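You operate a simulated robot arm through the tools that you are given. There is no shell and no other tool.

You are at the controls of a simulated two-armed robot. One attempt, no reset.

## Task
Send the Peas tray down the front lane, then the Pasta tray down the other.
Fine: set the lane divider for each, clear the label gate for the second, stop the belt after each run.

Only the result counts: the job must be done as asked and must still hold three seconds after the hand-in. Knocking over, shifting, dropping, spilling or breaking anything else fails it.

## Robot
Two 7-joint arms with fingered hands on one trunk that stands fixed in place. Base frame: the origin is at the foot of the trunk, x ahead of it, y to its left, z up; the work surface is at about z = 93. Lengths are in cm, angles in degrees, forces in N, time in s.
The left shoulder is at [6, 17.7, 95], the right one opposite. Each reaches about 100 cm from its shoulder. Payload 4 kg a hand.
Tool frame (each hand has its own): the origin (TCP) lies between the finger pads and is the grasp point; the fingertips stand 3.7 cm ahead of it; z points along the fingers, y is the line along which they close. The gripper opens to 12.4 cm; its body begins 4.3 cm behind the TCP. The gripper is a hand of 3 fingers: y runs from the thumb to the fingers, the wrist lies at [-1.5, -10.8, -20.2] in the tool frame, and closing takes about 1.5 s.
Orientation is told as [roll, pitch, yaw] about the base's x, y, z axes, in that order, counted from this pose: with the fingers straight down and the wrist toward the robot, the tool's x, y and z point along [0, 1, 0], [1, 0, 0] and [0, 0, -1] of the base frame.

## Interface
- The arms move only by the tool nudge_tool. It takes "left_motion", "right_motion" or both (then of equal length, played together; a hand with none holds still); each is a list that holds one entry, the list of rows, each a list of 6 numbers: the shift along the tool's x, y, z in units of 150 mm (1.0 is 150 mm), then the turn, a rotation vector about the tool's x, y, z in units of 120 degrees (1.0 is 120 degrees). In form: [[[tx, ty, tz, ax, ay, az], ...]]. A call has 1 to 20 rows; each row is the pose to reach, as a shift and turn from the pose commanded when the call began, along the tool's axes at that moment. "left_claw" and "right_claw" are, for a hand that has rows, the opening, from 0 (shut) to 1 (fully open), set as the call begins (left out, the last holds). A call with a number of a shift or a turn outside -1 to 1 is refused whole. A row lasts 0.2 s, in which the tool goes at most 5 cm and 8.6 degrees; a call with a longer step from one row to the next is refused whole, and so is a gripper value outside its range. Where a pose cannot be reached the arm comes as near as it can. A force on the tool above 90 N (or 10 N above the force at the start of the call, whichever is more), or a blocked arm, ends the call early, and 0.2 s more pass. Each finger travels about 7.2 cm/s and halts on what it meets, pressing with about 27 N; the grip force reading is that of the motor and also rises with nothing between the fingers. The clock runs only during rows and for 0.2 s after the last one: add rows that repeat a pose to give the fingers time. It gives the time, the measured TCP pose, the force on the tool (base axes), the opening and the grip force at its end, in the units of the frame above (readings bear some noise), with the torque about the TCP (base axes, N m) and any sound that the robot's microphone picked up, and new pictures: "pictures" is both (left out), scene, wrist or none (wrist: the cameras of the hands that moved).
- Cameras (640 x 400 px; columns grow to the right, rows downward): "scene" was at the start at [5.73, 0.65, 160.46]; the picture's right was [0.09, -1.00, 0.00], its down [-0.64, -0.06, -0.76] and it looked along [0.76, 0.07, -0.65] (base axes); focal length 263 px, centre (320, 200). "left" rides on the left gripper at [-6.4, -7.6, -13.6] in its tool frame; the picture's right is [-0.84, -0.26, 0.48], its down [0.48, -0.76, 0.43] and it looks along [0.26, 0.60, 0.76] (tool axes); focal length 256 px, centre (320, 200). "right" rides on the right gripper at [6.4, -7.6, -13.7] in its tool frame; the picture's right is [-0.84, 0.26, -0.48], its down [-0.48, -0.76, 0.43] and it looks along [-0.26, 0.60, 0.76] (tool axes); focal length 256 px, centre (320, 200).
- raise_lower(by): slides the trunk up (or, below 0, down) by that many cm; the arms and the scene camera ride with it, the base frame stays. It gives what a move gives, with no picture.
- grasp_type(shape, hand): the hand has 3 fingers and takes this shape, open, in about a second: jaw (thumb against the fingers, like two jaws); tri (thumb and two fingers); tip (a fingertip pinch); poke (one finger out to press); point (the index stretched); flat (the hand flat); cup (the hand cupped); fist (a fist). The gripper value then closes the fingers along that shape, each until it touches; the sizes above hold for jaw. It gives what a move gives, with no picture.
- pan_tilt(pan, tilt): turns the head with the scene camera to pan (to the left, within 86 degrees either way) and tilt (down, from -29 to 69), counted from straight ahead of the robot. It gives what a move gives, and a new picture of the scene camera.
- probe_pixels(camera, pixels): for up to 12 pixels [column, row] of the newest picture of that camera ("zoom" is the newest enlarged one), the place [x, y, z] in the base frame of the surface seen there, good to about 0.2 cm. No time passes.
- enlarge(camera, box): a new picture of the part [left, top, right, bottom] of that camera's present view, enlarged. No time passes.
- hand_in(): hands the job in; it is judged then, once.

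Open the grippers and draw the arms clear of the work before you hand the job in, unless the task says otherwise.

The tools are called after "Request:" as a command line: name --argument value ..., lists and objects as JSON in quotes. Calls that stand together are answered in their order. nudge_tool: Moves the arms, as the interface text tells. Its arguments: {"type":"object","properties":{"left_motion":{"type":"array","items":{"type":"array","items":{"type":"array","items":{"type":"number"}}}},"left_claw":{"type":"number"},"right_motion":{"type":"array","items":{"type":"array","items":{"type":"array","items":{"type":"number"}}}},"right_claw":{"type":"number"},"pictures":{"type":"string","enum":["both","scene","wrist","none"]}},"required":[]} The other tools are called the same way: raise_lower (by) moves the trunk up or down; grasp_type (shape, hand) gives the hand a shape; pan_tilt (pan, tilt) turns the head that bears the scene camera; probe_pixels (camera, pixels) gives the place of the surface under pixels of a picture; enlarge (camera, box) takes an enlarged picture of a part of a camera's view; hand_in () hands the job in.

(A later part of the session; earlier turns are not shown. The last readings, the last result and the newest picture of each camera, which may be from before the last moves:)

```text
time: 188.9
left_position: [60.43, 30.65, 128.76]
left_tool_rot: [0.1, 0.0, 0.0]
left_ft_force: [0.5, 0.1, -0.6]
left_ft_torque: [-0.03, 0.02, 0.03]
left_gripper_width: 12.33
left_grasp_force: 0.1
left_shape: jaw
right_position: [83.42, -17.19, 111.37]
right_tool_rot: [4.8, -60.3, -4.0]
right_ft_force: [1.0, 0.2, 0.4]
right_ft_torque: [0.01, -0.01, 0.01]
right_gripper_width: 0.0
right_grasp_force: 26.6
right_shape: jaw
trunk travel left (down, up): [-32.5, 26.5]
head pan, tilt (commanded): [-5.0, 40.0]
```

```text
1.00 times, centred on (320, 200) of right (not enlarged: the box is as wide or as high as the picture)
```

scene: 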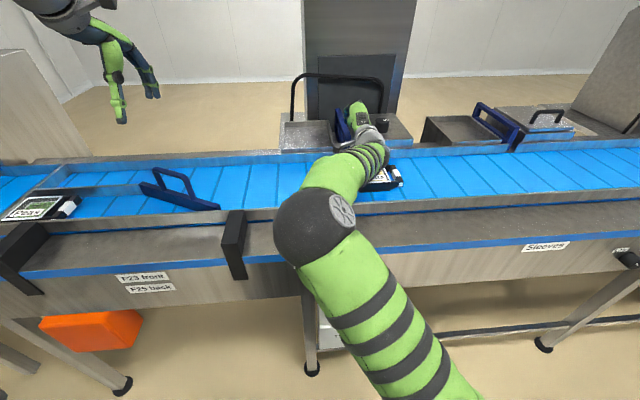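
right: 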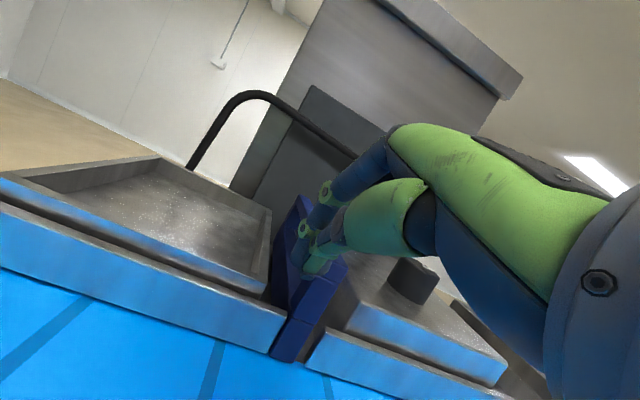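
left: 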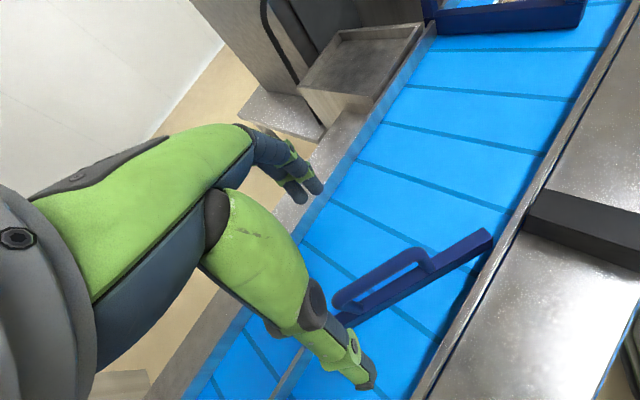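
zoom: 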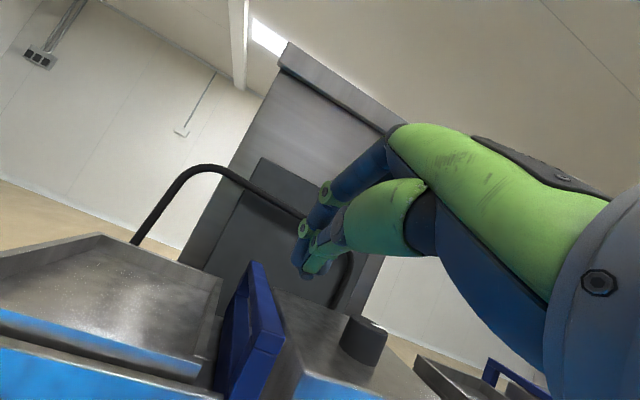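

Before lowering further I check the elbow's height above the table by probing its outline.

Request:
probe_pixels --camera "scene" --pixels '[[320, 225], [280, 225], [300, 260], [285, 245], [330, 190], [350, 180], [370, 160], [380, 150], [345, 240], [340, 300]]'

```text
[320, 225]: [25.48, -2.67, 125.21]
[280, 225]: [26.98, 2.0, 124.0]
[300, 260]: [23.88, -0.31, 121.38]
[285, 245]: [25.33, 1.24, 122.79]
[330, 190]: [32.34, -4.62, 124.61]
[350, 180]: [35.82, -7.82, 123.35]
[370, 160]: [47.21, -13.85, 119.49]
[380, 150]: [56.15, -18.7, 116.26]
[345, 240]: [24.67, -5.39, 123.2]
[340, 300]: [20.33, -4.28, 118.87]
```

The elbow is well behind the table edge and the forearm has room. I lower the trunk 7.5 cm more.

Request:
raise_lower --by -7.5

Request:
enlarge --camera "right" --box '[100, 120, 420, 400]'

Request:
probe_pixels --camera "zoom" --pixels '[[300, 260], [290, 300], [270, 330], [310, 225], [400, 210], [390, 225], [410, 220], [250, 370]]'

```text
time: 190.0
left_position: [60.44, 30.63, 121.34]
left_tool_rot: [0.2, 0.1, -0.1]
left_ft_force: [0.5, 0.0, 0.6]
left_ft_torque: [-0.03, 0.03, 0.02]
left_gripper_width: 12.41
left_grasp_force: 0.1
left_shape: jaw
right_position: [83.47, -17.07, 104.14]
right_tool_rot: [4.8, -60.4, -4.0]
right_ft_force: [-0.9, 0.9, 0.1]
right_ft_torque: [0.02, 0.0, -0.03]
right_gripper_width: 0.0
right_grasp_force: 27.0
right_shape: jaw
trunk travel left (down, up): [-25.0, 34.0]
head pan, tilt (commanded): [-5.0, 40.0]
```

```text
1.43 times, centred on (260, 260) of right
```

zoom: 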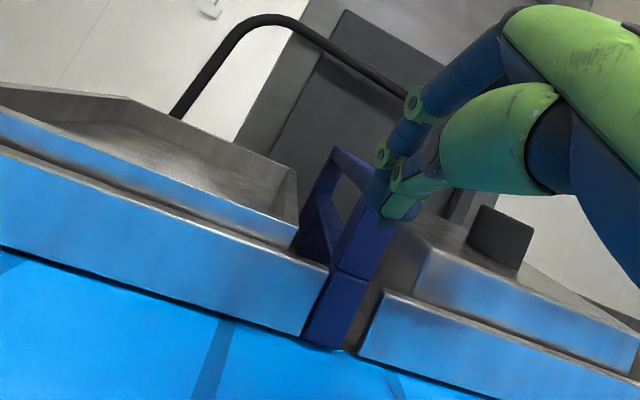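

```text
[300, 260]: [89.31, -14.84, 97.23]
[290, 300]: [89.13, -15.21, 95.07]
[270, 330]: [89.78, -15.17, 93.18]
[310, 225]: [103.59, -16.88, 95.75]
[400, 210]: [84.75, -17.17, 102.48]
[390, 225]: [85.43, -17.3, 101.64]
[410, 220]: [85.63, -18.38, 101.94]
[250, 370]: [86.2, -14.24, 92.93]
```

The fingertips are at (85.4, −17.3, 101.6), facing the gate end. I push +x 5 cm slowly.

Request:
nudge_tool --right_motion '[[[0, 0.03, 0.06, 0, 0, 0], [0, 0.061, 0.119, 0, 0, 0], [0, 0.084, 0.163, 0, 0, 0], [0, 0.106, 0.208, 0, 0, 0], [0, 0.129, 0.252, 0, 0, 0], [0, 0.152, 0.297, 0, 0, 0], [0, 0.152, 0.297, 0, 0, 0]]]' --pictures "wrist"

Request:
enlarge --camera "right" --box '[140, 140, 420, 400]'

```text
time: 191.6
left_position: [60.44, 30.59, 121.3]
left_tool_rot: [0.0, -0.1, -0.1]
left_ft_force: [0.6, 0.3, -0.5]
left_ft_torque: [-0.01, 0.03, 0.04]
left_gripper_width: 12.39
left_grasp_force: 0.0
left_shape: jaw
right_position: [88.31, -17.1, 103.8]
right_tool_rot: [4.9, -60.5, -4.0]
right_ft_force: [-2.6, -0.2, 2.9]
right_ft_torque: [-0.04, -0.02, -0.06]
right_gripper_width: 0.01
right_grasp_force: 26.9
right_shape: jaw
trunk travel left (down, up): [-25.0, 34.0]
head pan, tilt (commanded): [-5.0, 40.0]
```

right: 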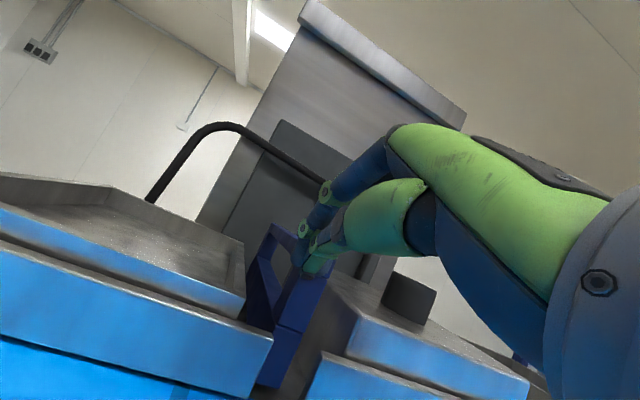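

```text
1.54 times, centred on (280, 270) of right
```

zoom: 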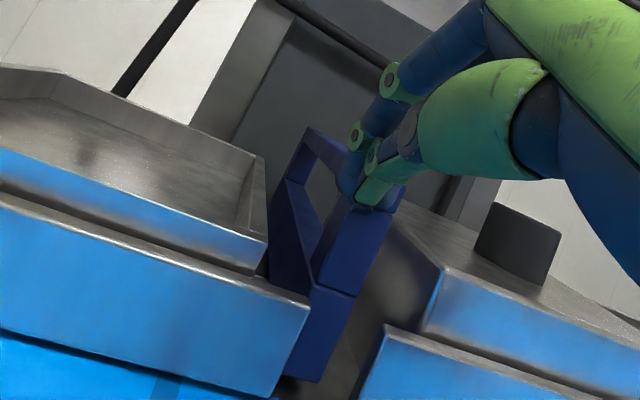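

Request:
probe_pixels --camera "zoom" --pixels '[[310, 340], [350, 250], [330, 320], [370, 230], [345, 270], [300, 360], [280, 310], [400, 350]]'

```text
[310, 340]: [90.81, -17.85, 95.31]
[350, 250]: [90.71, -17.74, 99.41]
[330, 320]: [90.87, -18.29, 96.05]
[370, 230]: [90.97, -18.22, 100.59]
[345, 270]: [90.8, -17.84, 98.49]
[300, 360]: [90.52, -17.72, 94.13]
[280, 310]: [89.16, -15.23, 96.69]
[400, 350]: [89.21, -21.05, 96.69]
```

The gate end is at x 90.8, nearly like the Sleeves gate (91.1). I push 0.8 cm more to the end stop.

Request:
nudge_tool --right_motion '[[[0, 0.009, 0.017, 0, 0, 0], [0, 0.017, 0.034, 0, 0, 0], [0, 0.026, 0.048, 0, 0, 0], [0, 0.026, 0.048, 0, 0, 0]]]' --pictures "wrist"

Request:
probe_pixels --camera "right" --pixels '[[275, 345], [290, 310], [300, 290], [285, 330], [270, 360], [240, 310], [345, 345]]'

```text
time: 192.6
left_position: [60.03, 30.64, 121.54]
left_tool_rot: [0.1, -0.2, -0.1]
left_ft_force: [0.2, -0.2, -0.1]
left_ft_torque: [-0.03, -0.01, -0.01]
left_gripper_width: 12.38
left_grasp_force: 0.1
left_shape: jaw
right_position: [88.88, -17.12, 104.08]
right_tool_rot: [4.9, -60.6, -4.0]
right_ft_force: [-28.1, 1.2, 13.9]
right_ft_torque: [-0.09, 0.0, -0.17]
right_gripper_width: 0.0
right_grasp_force: 27.1
right_shape: jaw
trunk travel left (down, up): [-25.0, 34.0]
head pan, tilt (commanded): [-5.0, 40.0]
```

right: 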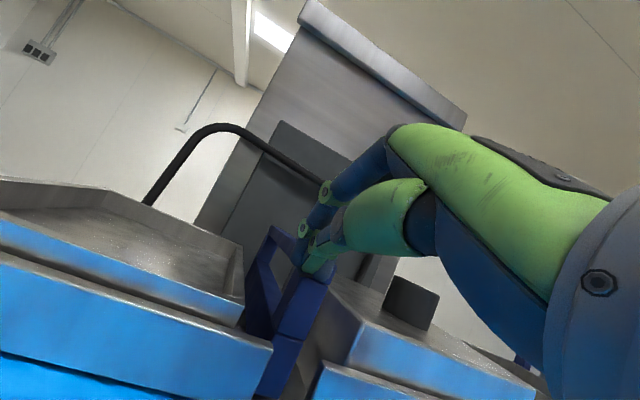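

```text
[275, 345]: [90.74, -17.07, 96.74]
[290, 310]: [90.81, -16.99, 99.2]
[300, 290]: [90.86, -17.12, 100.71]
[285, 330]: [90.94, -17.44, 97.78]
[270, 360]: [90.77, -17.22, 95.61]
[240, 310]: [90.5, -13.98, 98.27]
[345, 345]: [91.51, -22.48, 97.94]
```

The end stop is reached (28 N) with the gate end at x 90.9: fully cleared. I back the hand off, lift it, and raise the trunk again.

Request:
nudge_tool --right_motion '[[[0, -0.04, -0.072, 0, 0, 0], [0, -0.08, -0.145, 0, 0, 0], [0, -0.122, -0.218, 0, 0, 0], [0, -0.163, -0.29, 0, 0, 0], [0, 0.0, -0.38, 0, 0, 0], [0, 0.16, -0.47, 0, 0, 0], [0, 0.32, -0.56, 0, 0, 0], [0, 0.48, -0.65, 0, 0, 0], [0, 0.649, -0.747, 0, 0, 0]]]' --pictures "none"

Request:
raise_lower --by 22.5

Request:
pan_tilt --pan 5 --tilt 45

```text
time: 194.6
left_position: [60.45, 30.6, 121.22]
left_tool_rot: [0.1, 0.1, -0.1]
left_ft_force: [0.3, 0.7, 0.0]
left_ft_torque: [0.03, 0.02, -0.01]
left_gripper_width: 12.36
left_grasp_force: 0.0
left_shape: jaw
right_position: [84.28, -17.74, 117.69]
right_tool_rot: [4.8, -60.4, -3.9]
right_ft_force: [-0.6, 0.3, 0.3]
right_ft_torque: [-0.01, -0.01, 0.0]
right_gripper_width: 0.03
right_grasp_force: 26.6
right_shape: jaw
trunk travel left (down, up): [-25.0, 34.0]
head pan, tilt (commanded): [-5.0, 40.0]
```

```text
time: 197.0
left_position: [60.45, 30.52, 143.76]
left_tool_rot: [0.1, 0.0, -0.1]
left_ft_force: [0.2, 0.4, 0.3]
left_ft_torque: [-0.03, 0.0, 0.02]
left_gripper_width: 12.37
left_grasp_force: 0.1
left_shape: jaw
right_position: [84.18, -17.71, 140.09]
right_tool_rot: [4.8, -60.4, -4.0]
right_ft_force: [0.6, 0.8, -0.1]
right_ft_torque: [-0.01, 0.0, -0.02]
right_gripper_width: 0.0
right_grasp_force: 27.0
right_shape: jaw
trunk travel left (down, up): [-47.5, 11.5]
head pan, tilt (commanded): [-5.0, 40.0]
```

```text
time: 197.7
left_position: [60.47, 30.59, 143.73]
left_tool_rot: [0.2, 0.0, -0.1]
left_ft_force: [-0.2, -0.5, 1.0]
left_ft_torque: [-0.01, 0.0, 0.02]
left_gripper_width: 12.4
left_grasp_force: 0.0
left_shape: jaw
right_position: [84.17, -17.71, 140.04]
right_tool_rot: [4.7, -60.4, -3.9]
right_ft_force: [0.6, -0.2, 0.1]
right_ft_torque: [0.04, 0.01, 0.0]
right_gripper_width: 0.02
right_grasp_force: 27.3
right_shape: jaw
trunk travel left (down, up): [-47.5, 11.5]
head pan, tilt (commanded): [5.0, 45.0]
```

scene: 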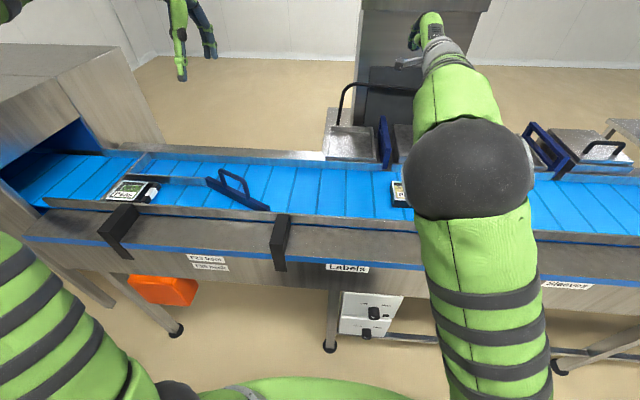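

Everything is set: gate cleared, divider at the front, Peas parked. I bring the right hand back toward the knob approach pose in steps.

Request:
nudge_tool --right_motion '[[[0, -0.08, -0.089, 0.031, 0, 0], [0, -0.159, -0.178, 0.0625, 0, 0], [0, -0.238, -0.267, 0.094, 0, 0], [0, -0.318, -0.357, 0.125, 0, 0], [0, -0.397, -0.446, 0.156, 0, 0], [0, -0.476, -0.535, 0.1875, 0, 0], [0, -0.556, -0.624, 0.219, 0, 0], [0, -0.635, -0.713, 0.25, 0, 0]]]' --pictures "none"

Request:
nudge_tool --right_motion '[[[0, -0.15, 0.016, 0, 0, 0], [0, -0.3, 0.032, 0, 0, 0], [0, -0.45, 0.048, 0, 0, 0], [0, -0.6, 0.065, 0, 0, 0], [0, -0.75, 0.081, 0, 0, 0], [0, -0.905, 0.097, 0, 0, 0]]]' --pictures "scene"

```text
time: 199.5
left_position: [60.4, 30.58, 143.75]
left_tool_rot: [0.2, -0.1, -0.2]
left_ft_force: [-0.3, 0.1, -0.6]
left_ft_torque: [0.03, 0.0, -0.03]
left_gripper_width: 12.4
left_grasp_force: 0.0
left_shape: jaw
right_position: [70.23, -17.9, 137.09]
right_tool_rot: [2.8, -30.4, -1.1]
right_ft_force: [-0.3, -0.4, 0.4]
right_ft_torque: [0.0, 0.04, -0.01]
right_gripper_width: 0.01
right_grasp_force: 26.8
right_shape: jaw
trunk travel left (down, up): [-47.5, 11.5]
head pan, tilt (commanded): [5.0, 45.0]
```

```text
time: 200.9
left_position: [60.43, 30.58, 143.7]
left_tool_rot: [0.1, 0.0, -0.1]
left_ft_force: [1.3, 0.7, 0.4]
left_ft_torque: [-0.02, -0.01, -0.01]
left_gripper_width: 12.38
left_grasp_force: 0.0
left_shape: jaw
right_position: [59.12, -17.4, 128.97]
right_tool_rot: [2.8, -30.6, -1.2]
right_ft_force: [0.0, 1.0, 0.5]
right_ft_torque: [-0.02, 0.02, -0.01]
right_gripper_width: 0.0
right_grasp_force: 26.9
right_shape: jaw
trunk travel left (down, up): [-47.5, 11.5]
head pan, tilt (commanded): [5.0, 45.0]
```

scene: 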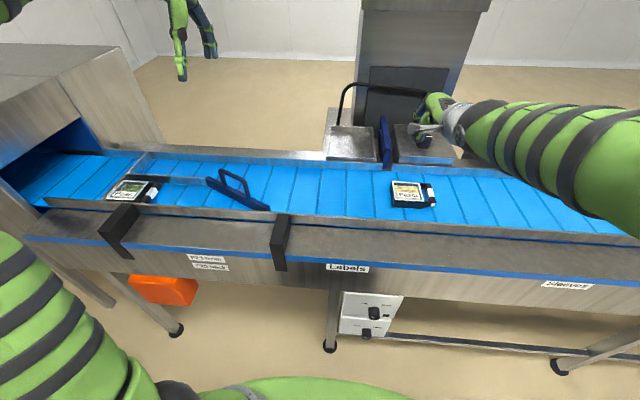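

Pasta, gate and divider look right. I continue: move to about (52.5, −17.4, 125), then roll the hand −90° as before.

Request:
nudge_tool --right_motion '[[[0, -0.13, 0.004, 0, 0, 0], [0, -0.26, 0.008, 0, 0, 0], [0, -0.39, 0.012, 0, 0, 0], [0, -0.51, 0.015, 0, 0, 0]]]' --pictures "none"

Request:
nudge_tool --right_motion '[[[0.011, -0.055, 0, 0, 0, -0.0625], [0.022, -0.11, 0, 0, 0, -0.125], [0.033, -0.165, 0, 0, 0, -0.1875], [0.044, -0.22, 0, 0, 0, -0.25], [0.055, -0.275, 0, 0, 0, -0.3125], [0.067, -0.33, 0, 0, 0, -0.375], [0.078, -0.385, 0, 0, 0, -0.4375], [0.089, -0.44, 0, 0, 0, -0.5], [0.1, -0.495, 0, 0, 0, -0.5625], [0.111, -0.55, 0, 0, 0, -0.625], [0.122, -0.605, 0, 0, 0, -0.6875], [0.133, -0.64, 0, 0, 0, -0.75], [0.133, -0.64, 0, 0, 0, -0.75]]]' --right_claw 0.6 --pictures "scene"

```text
time: 201.9
left_position: [60.4, 30.65, 143.79]
left_tool_rot: [0.1, 0.0, 0.0]
left_ft_force: [0.0, 0.7, -0.5]
left_ft_torque: [0.03, 0.0, -0.01]
left_gripper_width: 12.36
left_grasp_force: 0.1
left_shape: jaw
right_position: [52.93, -17.23, 124.75]
right_tool_rot: [2.7, -30.5, -1.2]
right_ft_force: [-0.2, -0.2, 0.6]
right_ft_torque: [-0.01, 0.0, -0.01]
right_gripper_width: 0.01
right_grasp_force: 26.9
right_shape: jaw
trunk travel left (down, up): [-47.5, 11.5]
head pan, tilt (commanded): [5.0, 45.0]
```

```text
time: 204.7
left_position: [60.46, 30.49, 143.68]
left_tool_rot: [0.2, 0.0, -0.1]
left_ft_force: [0.2, -0.8, 0.1]
left_ft_torque: [0.03, 0.01, -0.01]
left_gripper_width: 12.38
left_grasp_force: 0.0
left_shape: jaw
right_position: [44.4, -15.09, 120.11]
right_tool_rot: [-30.5, -2.4, 90.2]
right_ft_force: [-0.5, -0.2, 0.2]
right_ft_torque: [-0.01, 0.01, 0.05]
right_gripper_width: 7.45
right_grasp_force: 0.1
right_shape: jaw
trunk travel left (down, up): [-47.5, 11.5]
head pan, tilt (commanded): [5.0, 45.0]
```

scene: 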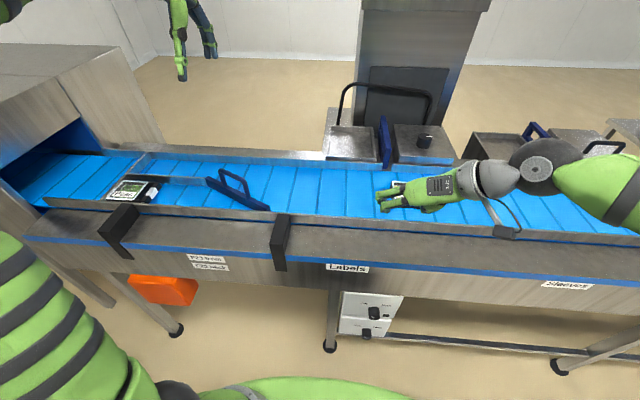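

Now the swing to −73° and down to the pre-knob pose near (39, −14.2, 108.6).

Request:
nudge_tool --right_motion '[[[0.07, 0.003, 0.048, 0.055, 0, -0.0315], [0.14, 0.006, 0.095, 0.109, 0, -0.063], [0.21, 0.009, 0.143, 0.164, 0, -0.0944], [0.28, 0.012, 0.19, 0.219, 0, -0.126], [0.35, 0.015, 0.238, 0.274, 0, -0.157], [0.42, 0.018, 0.286, 0.328, 0, -0.189], [0.49, 0.021, 0.333, 0.383, 0, -0.22], [0.56, 0.024, 0.381, 0.438, 0, -0.252], [0.63, 0.027, 0.428, 0.492, 0, -0.283], [0.7, 0.03, 0.476, 0.547, 0, -0.3146], [0.7, 0.03, 0.476, 0.547, 0, -0.3146]]]' --pictures "scene"

```text
time: 207.1
left_position: [60.43, 30.68, 143.79]
left_tool_rot: [0.1, -0.1, -0.1]
left_ft_force: [0.2, 0.4, 0.1]
left_ft_torque: [-0.01, -0.02, 0.01]
left_gripper_width: 12.39
left_grasp_force: 0.0
left_shape: jaw
right_position: [39.09, -14.16, 108.54]
right_tool_rot: [-32.2, 73.4, 88.0]
right_ft_force: [0.3, 1.1, 0.7]
right_ft_torque: [-0.01, -0.03, 0.02]
right_gripper_width: 7.44
right_grasp_force: 0.0
right_shape: jaw
trunk travel left (down, up): [-47.5, 11.5]
head pan, tilt (commanded): [5.0, 45.0]
```

scene: 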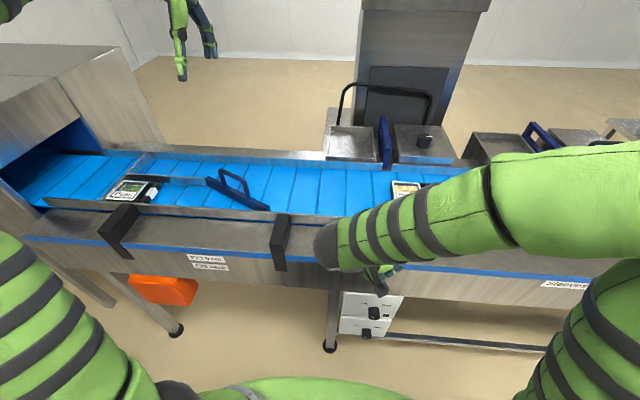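

The right hand is in the same pre-knob pose as before. I raise and retract the left hand so it will clear everything when the trunk comes down.

Request:
nudge_tool --left_motion '[[[-0.04, -0.06, -0.12, -0.026, 0, 0], [-0.08, -0.12, -0.24, -0.052, 0, 0], [-0.12, -0.18, -0.36, -0.078, 0, 0], [-0.16, -0.25, -0.48, -0.104, 0, 0], [-0.2, -0.32, -0.6, -0.13, 0, 0], [-0.25, -0.39, -0.73, -0.156, 0, 0], [-0.29, -0.46, -0.86, -0.182, 0, 0], [-0.333, -0.53, -1.0, -0.208, 0, 0]]]' --pictures "scene"

```text
time: 208.9
left_position: [52.52, 25.61, 159.01]
left_tool_rot: [0.1, -25.2, -0.1]
left_ft_force: [-0.3, 0.3, -0.6]
left_ft_torque: [-0.01, 0.0, 0.0]
left_gripper_width: 12.38
left_grasp_force: 0.1
left_shape: jaw
right_position: [39.13, -14.2, 108.57]
right_tool_rot: [-32.3, 73.5, 88.0]
right_ft_force: [-0.2, 0.8, 0.8]
right_ft_torque: [-0.01, -0.03, -0.03]
right_gripper_width: 7.44
right_grasp_force: 0.1
right_shape: jaw
trunk travel left (down, up): [-47.5, 11.5]
head pan, tilt (commanded): [5.0, 45.0]
```

scene: 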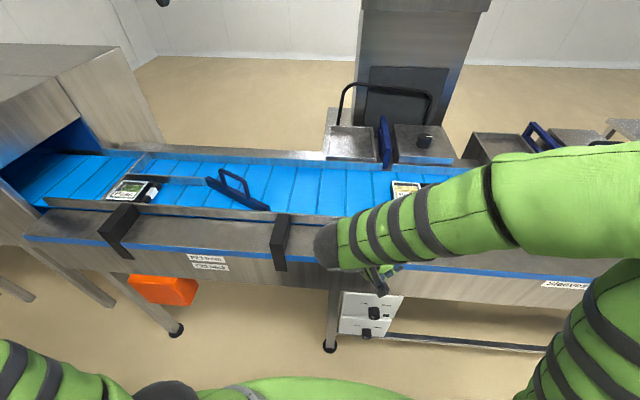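

Before lowering, I verify divider, gate and Pasta with close-ups.

Request:
enlarge --camera "scene" --box '[90, 140, 290, 230]'

Request:
enlarge --camera "scene" --box '[340, 110, 460, 215]'

Request:
raise_lower --by -20

Request:
raise_lower --by -27.5

```text
3.20 times, centred on (190, 185) of scene
```

zoom: 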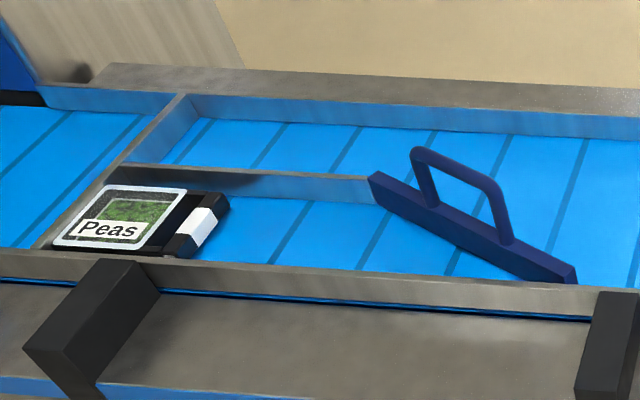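

```text
3.81 times, centred on (400, 162) of scene
```

zoom: 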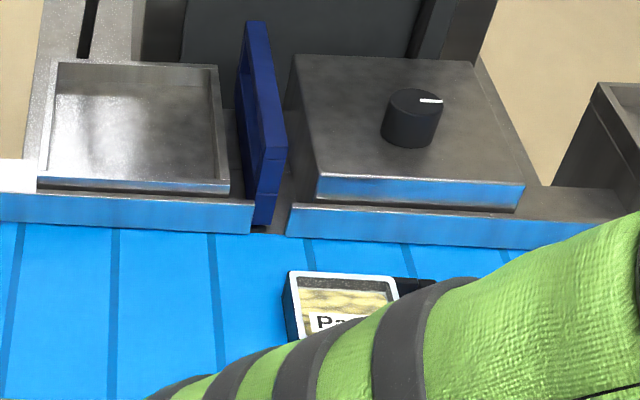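

```text
time: 211.1
left_position: [52.47, 25.67, 139.03]
left_tool_rot: [0.2, -25.0, -0.2]
left_ft_force: [-0.8, -0.4, 0.0]
left_ft_torque: [-0.02, 0.02, 0.02]
left_gripper_width: 12.42
left_grasp_force: 0.2
left_shape: jaw
right_position: [39.11, -14.19, 88.52]
right_tool_rot: [-32.2, 73.3, 88.1]
right_ft_force: [0.4, -0.6, -0.2]
right_ft_torque: [0.0, 0.0, 0.01]
right_gripper_width: 7.41
right_grasp_force: 0.1
right_shape: jaw
trunk travel left (down, up): [-27.5, 31.5]
head pan, tilt (commanded): [5.0, 45.0]
```

```text
time: 213.9
left_position: [52.52, 25.62, 111.47]
left_tool_rot: [0.1, -25.0, -0.3]
left_ft_force: [-0.8, 0.0, -1.0]
left_ft_torque: [-0.02, 0.01, -0.02]
left_gripper_width: 12.38
left_grasp_force: 0.0
left_shape: jaw
right_position: [39.11, -14.23, 61.07]
right_tool_rot: [-32.2, 73.2, 88.0]
right_ft_force: [-0.1, -0.3, 0.5]
right_ft_torque: [-0.04, -0.02, -0.01]
right_gripper_width: 7.39
right_grasp_force: 0.0
right_shape: jaw
trunk travel left (down, up): [0.0, 59.0]
head pan, tilt (commanded): [5.0, 45.0]
```

Back at the knob, (39.1, −14.2, 61.1). I approach +x 5.1 cm, then shift laterally to the same grip position as before.

Request:
nudge_tool --right_motion '[[[-0.05, 0, 0.029, 0, 0, 0], [-0.1, 0, 0.058, 0, 0, 0], [-0.15, 0, 0.087, 0, 0, 0], [-0.2, 0, 0.115, 0, 0, 0], [-0.25, 0, 0.144, 0, 0, 0], [-0.296, 0, 0.17, 0, 0, 0], [-0.296, 0, 0.17, 0, 0, 0]]]' --pictures "wrist"

Request:
nudge_tool --right_motion '[[[0.0034, 0, 0.024, 0, 0, 0], [0.0068, 0, 0.048, 0, 0, 0], [0.0102, 0, 0.0715, 0, 0, 0], [0.0102, 0, 0.0715, 0, 0, 0]]]' --pictures "wrist"

Request:
enlarge --camera "right" --box '[230, 100, 450, 380]'

```text
time: 215.5
left_position: [52.46, 25.63, 111.58]
left_tool_rot: [0.3, -25.0, -0.2]
left_ft_force: [-0.2, -0.8, -0.3]
left_ft_torque: [0.0, 0.0, 0.02]
left_gripper_width: 12.4
left_grasp_force: 0.0
left_shape: jaw
right_position: [44.27, -14.16, 61.04]
right_tool_rot: [-32.1, 73.3, 88.1]
right_ft_force: [0.2, 0.4, -0.4]
right_ft_torque: [0.02, 0.01, 0.03]
right_gripper_width: 7.42
right_grasp_force: 0.0
right_shape: jaw
trunk travel left (down, up): [0.0, 59.0]
head pan, tilt (commanded): [5.0, 45.0]
```

right: 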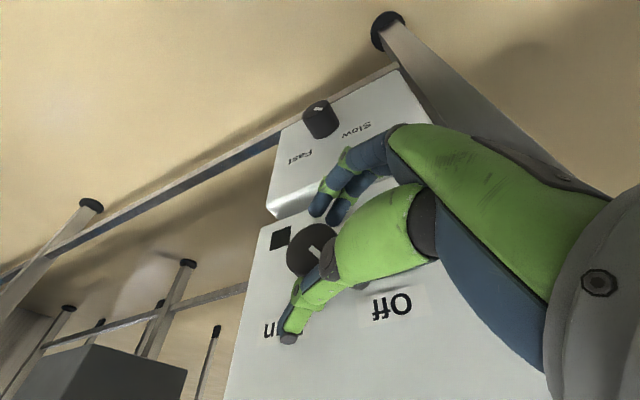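

```text
time: 216.5
left_position: [52.41, 25.62, 111.46]
left_tool_rot: [0.2, -25.1, -0.2]
left_ft_force: [0.3, -0.9, -0.2]
left_ft_torque: [-0.02, 0.02, 0.01]
left_gripper_width: 12.4
left_grasp_force: 0.0
left_shape: jaw
right_position: [44.64, -15.08, 60.95]
right_tool_rot: [-32.1, 73.3, 88.1]
right_ft_force: [-0.6, -0.2, 0.2]
right_ft_torque: [-0.03, 0.0, 0.01]
right_gripper_width: 7.47
right_grasp_force: 0.0
right_shape: jaw
trunk travel left (down, up): [0.0, 59.0]
head pan, tilt (commanded): [5.0, 45.0]
```

right: 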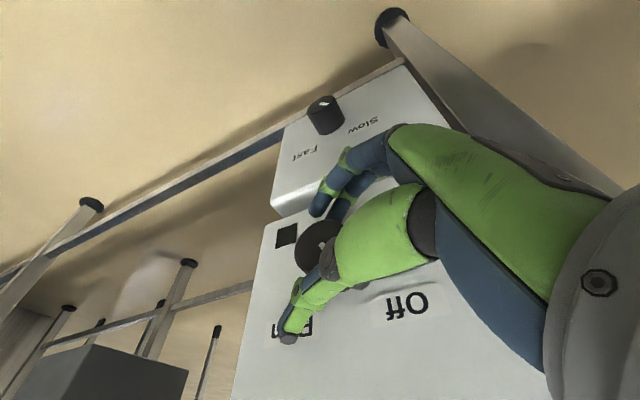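

```text
1.43 times, centred on (340, 240) of right
```

zoom: 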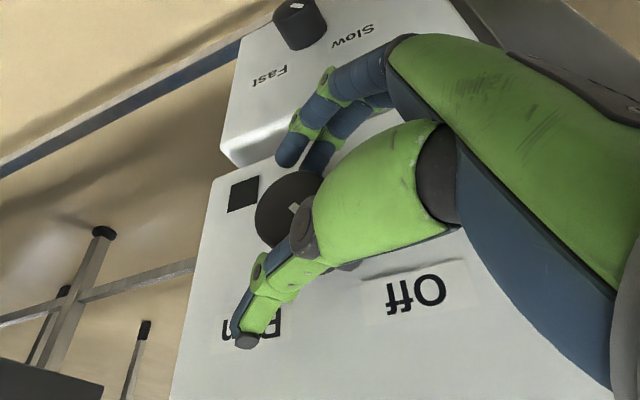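

The grip position matches the first time. I close on the knob.

Request:
nudge_tool --right_motion '[[[0, 0, 0, 0, 0, 0], [0, 0, 0, 0, 0, 0], [0, 0, 0, 0, 0, 0], [0, 0, 0, 0, 0, 0], [0, 0, 0, 0, 0, 0], [0, 0, 0, 0, 0, 0]]]' --right_claw 0 --pictures "none"

Request:
pan_tilt --pan 20 --tilt 25

```text
time: 217.9
left_position: [52.47, 25.53, 111.53]
left_tool_rot: [0.2, -25.1, -0.2]
left_ft_force: [0.4, -0.7, -0.3]
left_ft_torque: [0.02, -0.01, -0.06]
left_gripper_width: 12.39
left_grasp_force: 0.0
left_shape: jaw
right_position: [44.63, -15.16, 60.86]
right_tool_rot: [-32.3, 73.4, 87.9]
right_ft_force: [1.3, -8.7, 8.1]
right_ft_torque: [0.13, 0.28, 0.03]
right_gripper_width: 4.67
right_grasp_force: 27.5
right_shape: jaw
trunk travel left (down, up): [0.0, 59.0]
head pan, tilt (commanded): [5.0, 45.0]
```

```text
time: 218.7
left_position: [52.43, 25.61, 111.4]
left_tool_rot: [0.2, -25.1, -0.2]
left_ft_force: [0.1, -0.3, -0.3]
left_ft_torque: [0.02, 0.02, -0.02]
left_gripper_width: 12.42
left_grasp_force: 0.1
left_shape: jaw
right_position: [44.59, -15.28, 60.78]
right_tool_rot: [-32.1, 73.4, 88.0]
right_ft_force: [1.7, -11.0, 9.7]
right_ft_torque: [0.11, 0.23, -0.01]
right_gripper_width: 4.63
right_grasp_force: 27.7
right_shape: jaw
trunk travel left (down, up): [0.0, 59.0]
head pan, tilt (commanded): [20.0, 25.0]
```

scene: 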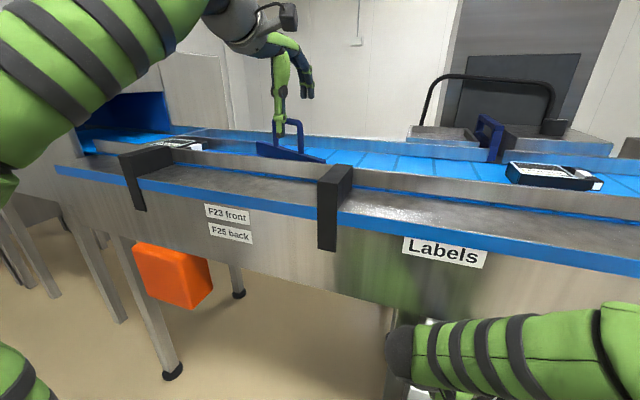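

The knob is gripped, and the view shows Pasta, divider and lanes. I turn the knob 75° clockwise to Run.

Request:
nudge_tool --right_motion '[[[0.0016, -0.0073, 0.0028, -0.0544, 0, 0.03125], [0.0038, -0.0145, 0.0065, -0.1088, 0, 0.0625], [0.0065, -0.0213, 0.0113, -0.163, 0, 0.0938], [0.0098, -0.0277, 0.017, -0.2175, 0, 0.125], [0.0136, -0.0335, 0.0236, -0.272, 0, 0.156], [0.0178, -0.0387, 0.0311, -0.326, 0, 0.1875], [0.0225, -0.0429, 0.0392, -0.381, 0, 0.219], [0.0276, -0.0463, 0.048, -0.435, 0, 0.25], [0.0329, -0.0485, 0.0572, -0.489, 0, 0.281], [0.0384, -0.0498, 0.0669, -0.544, 0, 0.3125]]]' --pictures "both"

```text
time: 220.9
left_position: [52.57, 25.6, 111.54]
left_tool_rot: [0.1, -24.9, -0.2]
left_ft_force: [-0.2, 0.3, 1.2]
left_ft_torque: [0.02, -0.01, -0.01]
left_gripper_width: 12.38
left_grasp_force: 0.1
left_shape: jaw
right_position: [44.58, -16.53, 61.1]
right_tool_rot: [-30.6, -2.0, 90.2]
right_ft_force: [-3.9, -17.9, -13.0]
right_ft_torque: [-0.21, 0.18, 0.19]
right_gripper_width: 4.53
right_grasp_force: 26.7
right_shape: jaw
trunk travel left (down, up): [0.0, 59.0]
head pan, tilt (commanded): [20.0, 25.0]
```

scene: 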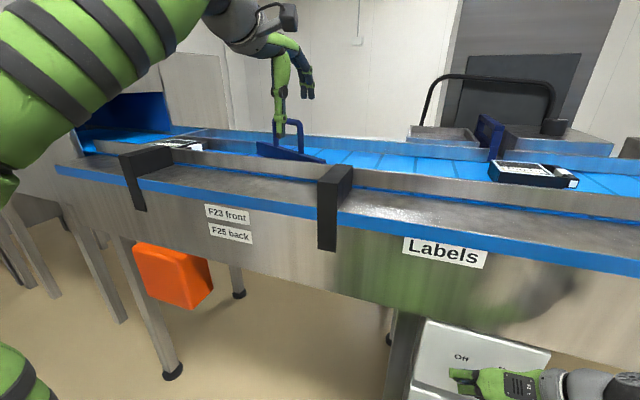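
right: 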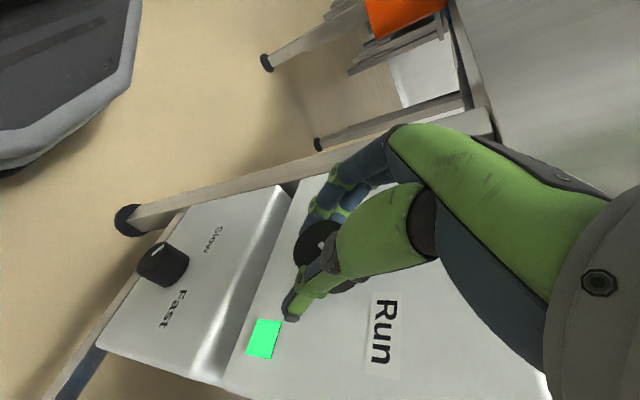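

The LED is green and Pasta is moving. I hold the knob and let it run about 4 s.

Request:
nudge_tool --right_motion '[[[0, 0, 0, 0, 0, 0], [0, 0, 0, 0, 0, 0], [0, 0, 0, 0, 0, 0], [0, 0, 0, 0, 0, 0], [0, 0, 0, 0, 0, 0], [0, 0, 0, 0, 0, 0], [0, 0, 0, 0, 0, 0], [0, 0, 0, 0, 0, 0], [0, 0, 0, 0, 0, 0], [0, 0, 0, 0, 0, 0], [0, 0, 0, 0, 0, 0], [0, 0, 0, 0, 0, 0], [0, 0, 0, 0, 0, 0], [0, 0, 0, 0, 0, 0], [0, 0, 0, 0, 0, 0], [0, 0, 0, 0, 0, 0], [0, 0, 0, 0, 0, 0], [0, 0, 0, 0, 0, 0], [0, 0, 0, 0, 0, 0]]]' --pictures "scene"

```text
time: 224.9
left_position: [52.61, 25.6, 111.38]
left_tool_rot: [0.3, -25.0, -0.1]
left_ft_force: [0.2, 0.4, -0.6]
left_ft_torque: [-0.03, -0.03, 0.01]
left_gripper_width: 12.37
left_grasp_force: 0.0
left_shape: jaw
right_position: [44.75, -16.6, 61.16]
right_tool_rot: [-30.5, -2.0, 90.2]
right_ft_force: [-3.5, -19.9, -22.5]
right_ft_torque: [-0.26, 0.28, 0.25]
right_gripper_width: 4.57
right_grasp_force: 27.3
right_shape: jaw
trunk travel left (down, up): [0.0, 59.0]
head pan, tilt (commanded): [20.0, 25.0]
```

scene: 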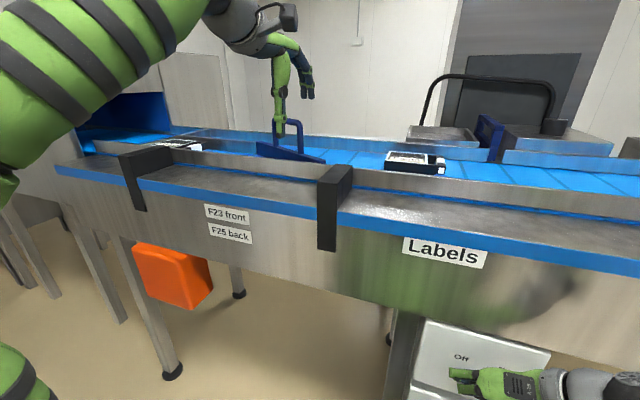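

Pasta has passed the gate and is heading for the divider at (412,162). I let it run 3 s more.

Request:
nudge_tool --right_motion '[[[0, 0, 0, 0, 0, 0], [0, 0, 0, 0, 0, 0], [0, 0, 0, 0, 0, 0], [0, 0, 0, 0, 0, 0], [0, 0, 0, 0, 0, 0], [0, 0, 0, 0, 0, 0], [0, 0, 0, 0, 0, 0], [0, 0, 0, 0, 0, 0], [0, 0, 0, 0, 0, 0], [0, 0, 0, 0, 0, 0], [0, 0, 0, 0, 0, 0], [0, 0, 0, 0, 0, 0], [0, 0, 0, 0, 0, 0], [0, 0, 0, 0, 0, 0]]]' --pictures "scene"

Request:
enlarge --camera "scene" --box '[120, 100, 420, 220]'

```text
time: 227.9
left_position: [52.53, 25.52, 111.44]
left_tool_rot: [0.2, -25.0, -0.2]
left_ft_force: [-0.8, -0.2, 0.0]
left_ft_torque: [0.01, 0.02, -0.01]
left_gripper_width: 12.37
left_grasp_force: 0.2
left_shape: jaw
right_position: [44.66, -16.45, 61.12]
right_tool_rot: [-30.5, -2.0, 90.2]
right_ft_force: [-4.4, -21.1, -22.7]
right_ft_torque: [-0.27, 0.28, 0.31]
right_gripper_width: 4.56
right_grasp_force: 27.0
right_shape: jaw
trunk travel left (down, up): [0.0, 59.0]
head pan, tilt (commanded): [20.0, 25.0]
```

scene: 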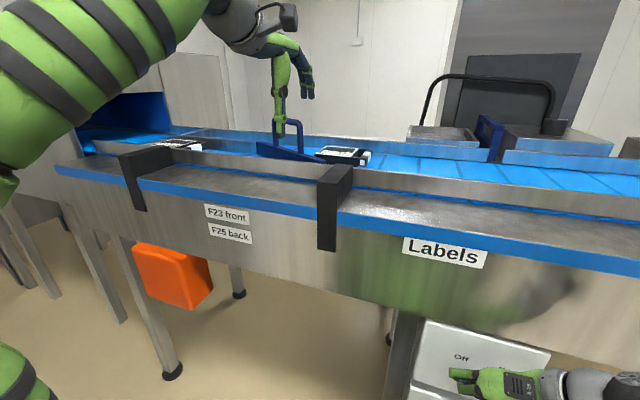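

```text
2.13 times, centred on (270, 160) of scene
```

zoom: 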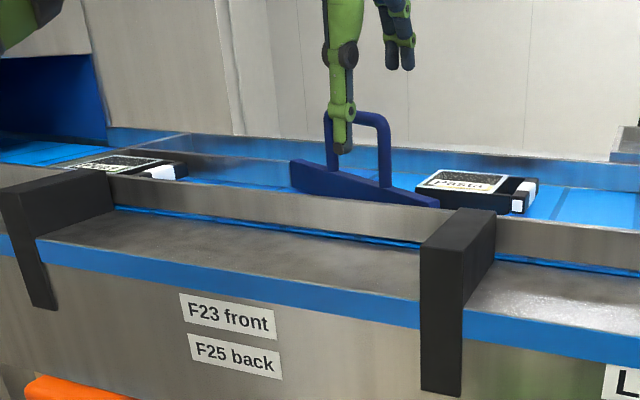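

Pasta is at the divider's slanted face (zoom (470,190)). I keep running 3 s more.

Request:
nudge_tool --right_motion '[[[0, 0, 0, 0, 0, 0], [0, 0, 0, 0, 0, 0], [0, 0, 0, 0, 0, 0], [0, 0, 0, 0, 0, 0], [0, 0, 0, 0, 0, 0], [0, 0, 0, 0, 0, 0], [0, 0, 0, 0, 0, 0], [0, 0, 0, 0, 0, 0], [0, 0, 0, 0, 0, 0], [0, 0, 0, 0, 0, 0], [0, 0, 0, 0, 0, 0], [0, 0, 0, 0, 0, 0], [0, 0, 0, 0, 0, 0], [0, 0, 0, 0, 0, 0]]]' --pictures "scene"

Request:
enlarge --camera "scene" --box '[120, 100, 420, 220]'

```text
time: 230.9
left_position: [52.43, 25.47, 111.45]
left_tool_rot: [0.3, -24.9, -0.2]
left_ft_force: [-0.1, 0.6, -0.4]
left_ft_torque: [0.01, -0.03, 0.02]
left_gripper_width: 12.37
left_grasp_force: 0.2
left_shape: jaw
right_position: [44.69, -16.55, 61.11]
right_tool_rot: [-30.4, -2.0, 90.2]
right_ft_force: [-3.7, -20.6, -23.2]
right_ft_torque: [-0.29, 0.31, 0.27]
right_gripper_width: 4.54
right_grasp_force: 26.8
right_shape: jaw
trunk travel left (down, up): [0.0, 59.0]
head pan, tilt (commanded): [20.0, 25.0]
```

scene: 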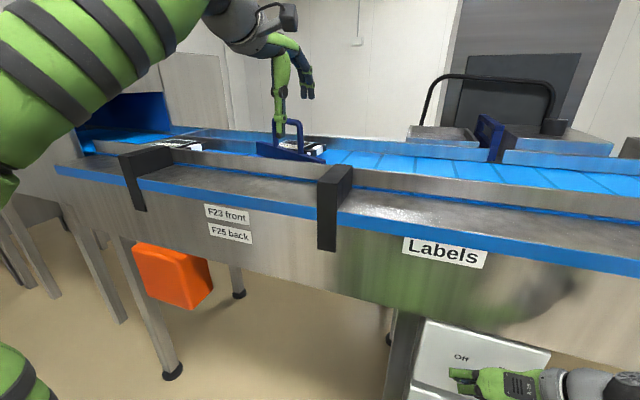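

```text
2.13 times, centred on (270, 160) of scene
```

zoom: 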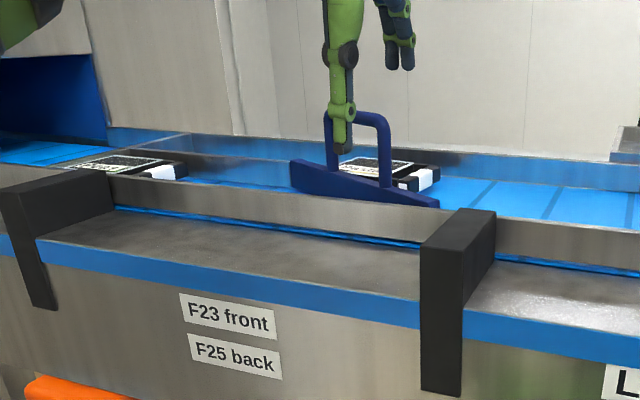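

Pasta is sliding behind the divider toward the back lane. I run 4 s more.

Request:
nudge_tool --right_motion '[[[0, 0, 0, 0, 0, 0], [0, 0, 0, 0, 0, 0], [0, 0, 0, 0, 0, 0], [0, 0, 0, 0, 0, 0], [0, 0, 0, 0, 0, 0], [0, 0, 0, 0, 0, 0], [0, 0, 0, 0, 0, 0], [0, 0, 0, 0, 0, 0], [0, 0, 0, 0, 0, 0], [0, 0, 0, 0, 0, 0], [0, 0, 0, 0, 0, 0], [0, 0, 0, 0, 0, 0], [0, 0, 0, 0, 0, 0], [0, 0, 0, 0, 0, 0], [0, 0, 0, 0, 0, 0], [0, 0, 0, 0, 0, 0], [0, 0, 0, 0, 0, 0], [0, 0, 0, 0, 0, 0], [0, 0, 0, 0, 0, 0]]]' --pictures "scene"

Request:
enlarge --camera "scene" --box '[120, 100, 420, 220]'

```text
time: 234.9
left_position: [52.55, 25.47, 111.33]
left_tool_rot: [0.2, -25.0, -0.2]
left_ft_force: [-0.2, 0.5, -0.3]
left_ft_torque: [0.0, 0.03, -0.02]
left_gripper_width: 12.39
left_grasp_force: 0.2
left_shape: jaw
right_position: [44.63, -16.51, 61.13]
right_tool_rot: [-30.4, -2.0, 90.2]
right_ft_force: [-3.0, -20.6, -23.5]
right_ft_torque: [-0.25, 0.27, 0.26]
right_gripper_width: 4.56
right_grasp_force: 27.0
right_shape: jaw
trunk travel left (down, up): [0.0, 59.0]
head pan, tilt (commanded): [20.0, 25.0]
```

scene: 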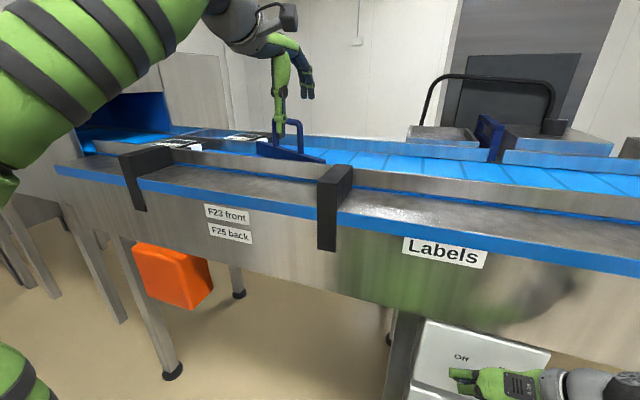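

```text
2.13 times, centred on (270, 160) of scene
```

zoom: 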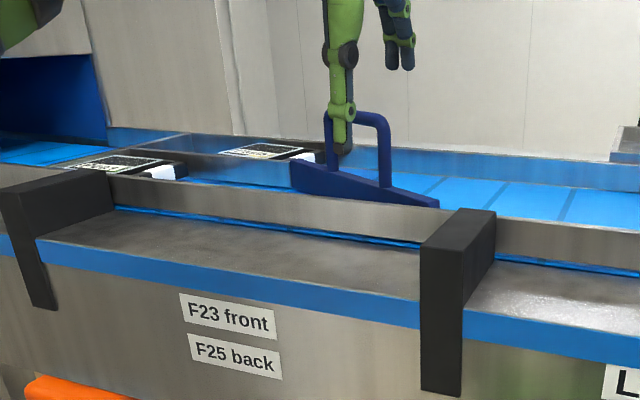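

Pasta is in the back lane now (zoom (265,150)). I run another 4 s.

Request:
nudge_tool --right_motion '[[[0, 0, 0, 0, 0, 0], [0, 0, 0, 0, 0, 0], [0, 0, 0, 0, 0, 0], [0, 0, 0, 0, 0, 0], [0, 0, 0, 0, 0, 0], [0, 0, 0, 0, 0, 0], [0, 0, 0, 0, 0, 0], [0, 0, 0, 0, 0, 0], [0, 0, 0, 0, 0, 0], [0, 0, 0, 0, 0, 0], [0, 0, 0, 0, 0, 0], [0, 0, 0, 0, 0, 0], [0, 0, 0, 0, 0, 0], [0, 0, 0, 0, 0, 0], [0, 0, 0, 0, 0, 0], [0, 0, 0, 0, 0, 0], [0, 0, 0, 0, 0, 0], [0, 0, 0, 0, 0, 0], [0, 0, 0, 0, 0, 0]]]' --pictures "scene"

Request:
enlarge --camera "scene" --box '[120, 110, 320, 200]'

Request:
probe_pixels --camera "scene" --pixels '[[230, 135], [220, 134], [210, 133], [240, 137], [195, 147], [215, 137]]'

```text
time: 238.9
left_position: [52.71, 25.62, 111.58]
left_tool_rot: [0.3, -24.9, -0.1]
left_ft_force: [1.0, 0.7, 0.4]
left_ft_torque: [0.03, -0.01, -0.06]
left_gripper_width: 12.37
left_grasp_force: 0.1
left_shape: jaw
right_position: [44.66, -16.48, 61.21]
right_tool_rot: [-30.4, -2.0, 90.2]
right_ft_force: [-3.8, -19.4, -22.9]
right_ft_torque: [-0.26, 0.26, 0.3]
right_gripper_width: 4.55
right_grasp_force: 26.8
right_shape: jaw
trunk travel left (down, up): [0.0, 59.0]
head pan, tilt (commanded): [20.0, 25.0]
```

scene: 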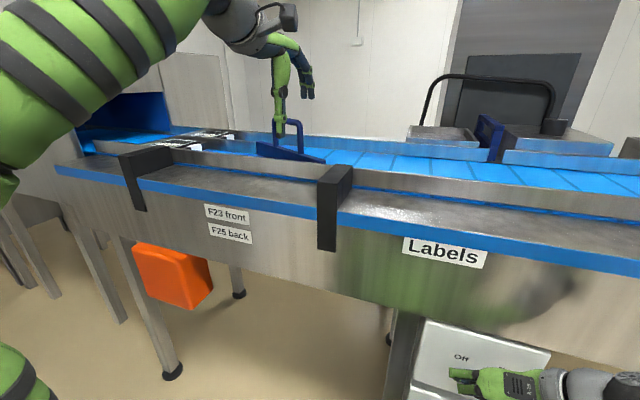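

```text
3.20 times, centred on (220, 155) of scene
```

zoom: 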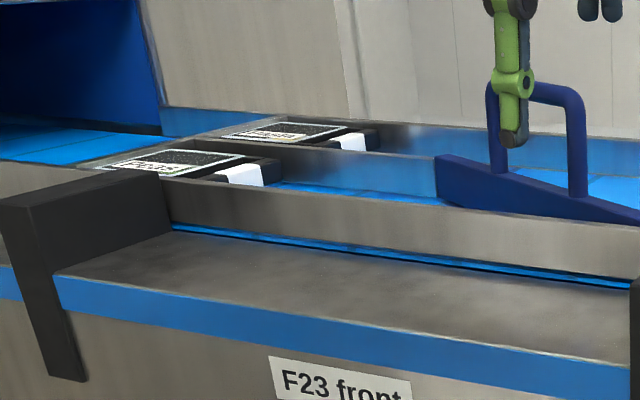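

```text
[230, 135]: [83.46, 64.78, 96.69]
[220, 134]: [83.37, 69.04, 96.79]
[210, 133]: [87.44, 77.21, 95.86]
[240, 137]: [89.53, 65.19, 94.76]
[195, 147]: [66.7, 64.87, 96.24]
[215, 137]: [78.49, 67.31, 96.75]
```

Pasta is seated at the end of the back lane (handle end y≈64.8, same as Peas). I turn the knob back to Off.

Request:
nudge_tool --right_motion '[[[0.002, 0.0074, 0.0034, 0.0544, 0, -0.03125], [0.0045, 0.0145, 0.0078, 0.1088, 0, -0.0625], [0.0059, 0.023, 0.0103, 0.163, 0, -0.0938], [0.0079, 0.031, 0.0138, 0.2175, 0, -0.125], [0.0104, 0.0385, 0.0181, 0.272, 0, -0.156], [0.0133, 0.0453, 0.0233, 0.326, 0, -0.1875], [0.0167, 0.0512, 0.0292, 0.381, 0, -0.219], [0.0205, 0.0562, 0.0357, 0.435, 0, -0.25], [0.0245, 0.0601, 0.0427, 0.489, 0, -0.281], [0.0287, 0.063, 0.0501, 0.544, 0, -0.3125], [0.0299, 0.0636, 0.0521, 0.558, 0, -0.321]]]' --pictures "both"

```text
time: 241.3
left_position: [52.27, 25.69, 111.54]
left_tool_rot: [0.1, -25.0, -0.2]
left_ft_force: [-0.5, -0.3, 0.1]
left_ft_torque: [0.0, 0.02, -0.01]
left_gripper_width: 12.4
left_grasp_force: 0.2
left_shape: jaw
right_position: [44.51, -15.43, 60.5]
right_tool_rot: [-33.0, 75.4, 87.3]
right_ft_force: [-3.0, 9.6, 30.7]
right_ft_torque: [-0.18, 0.09, 0.03]
right_gripper_width: 4.77
right_grasp_force: 27.3
right_shape: jaw
trunk travel left (down, up): [0.0, 59.0]
head pan, tilt (commanded): [20.0, 25.0]
```

scene: 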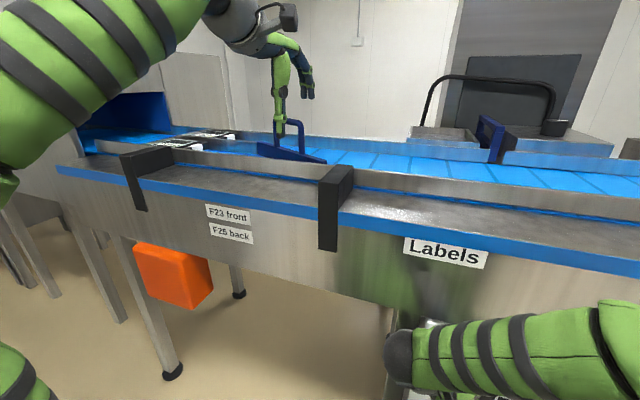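
right: 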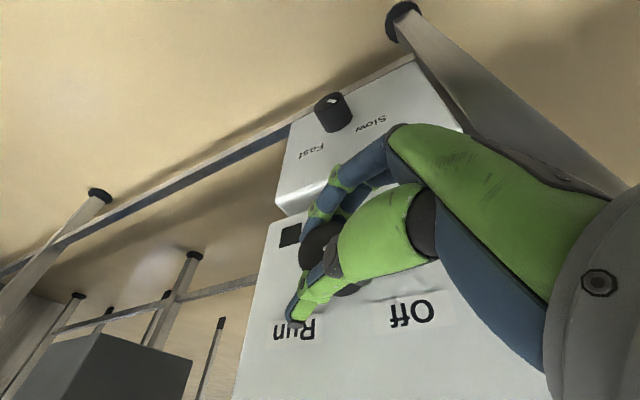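

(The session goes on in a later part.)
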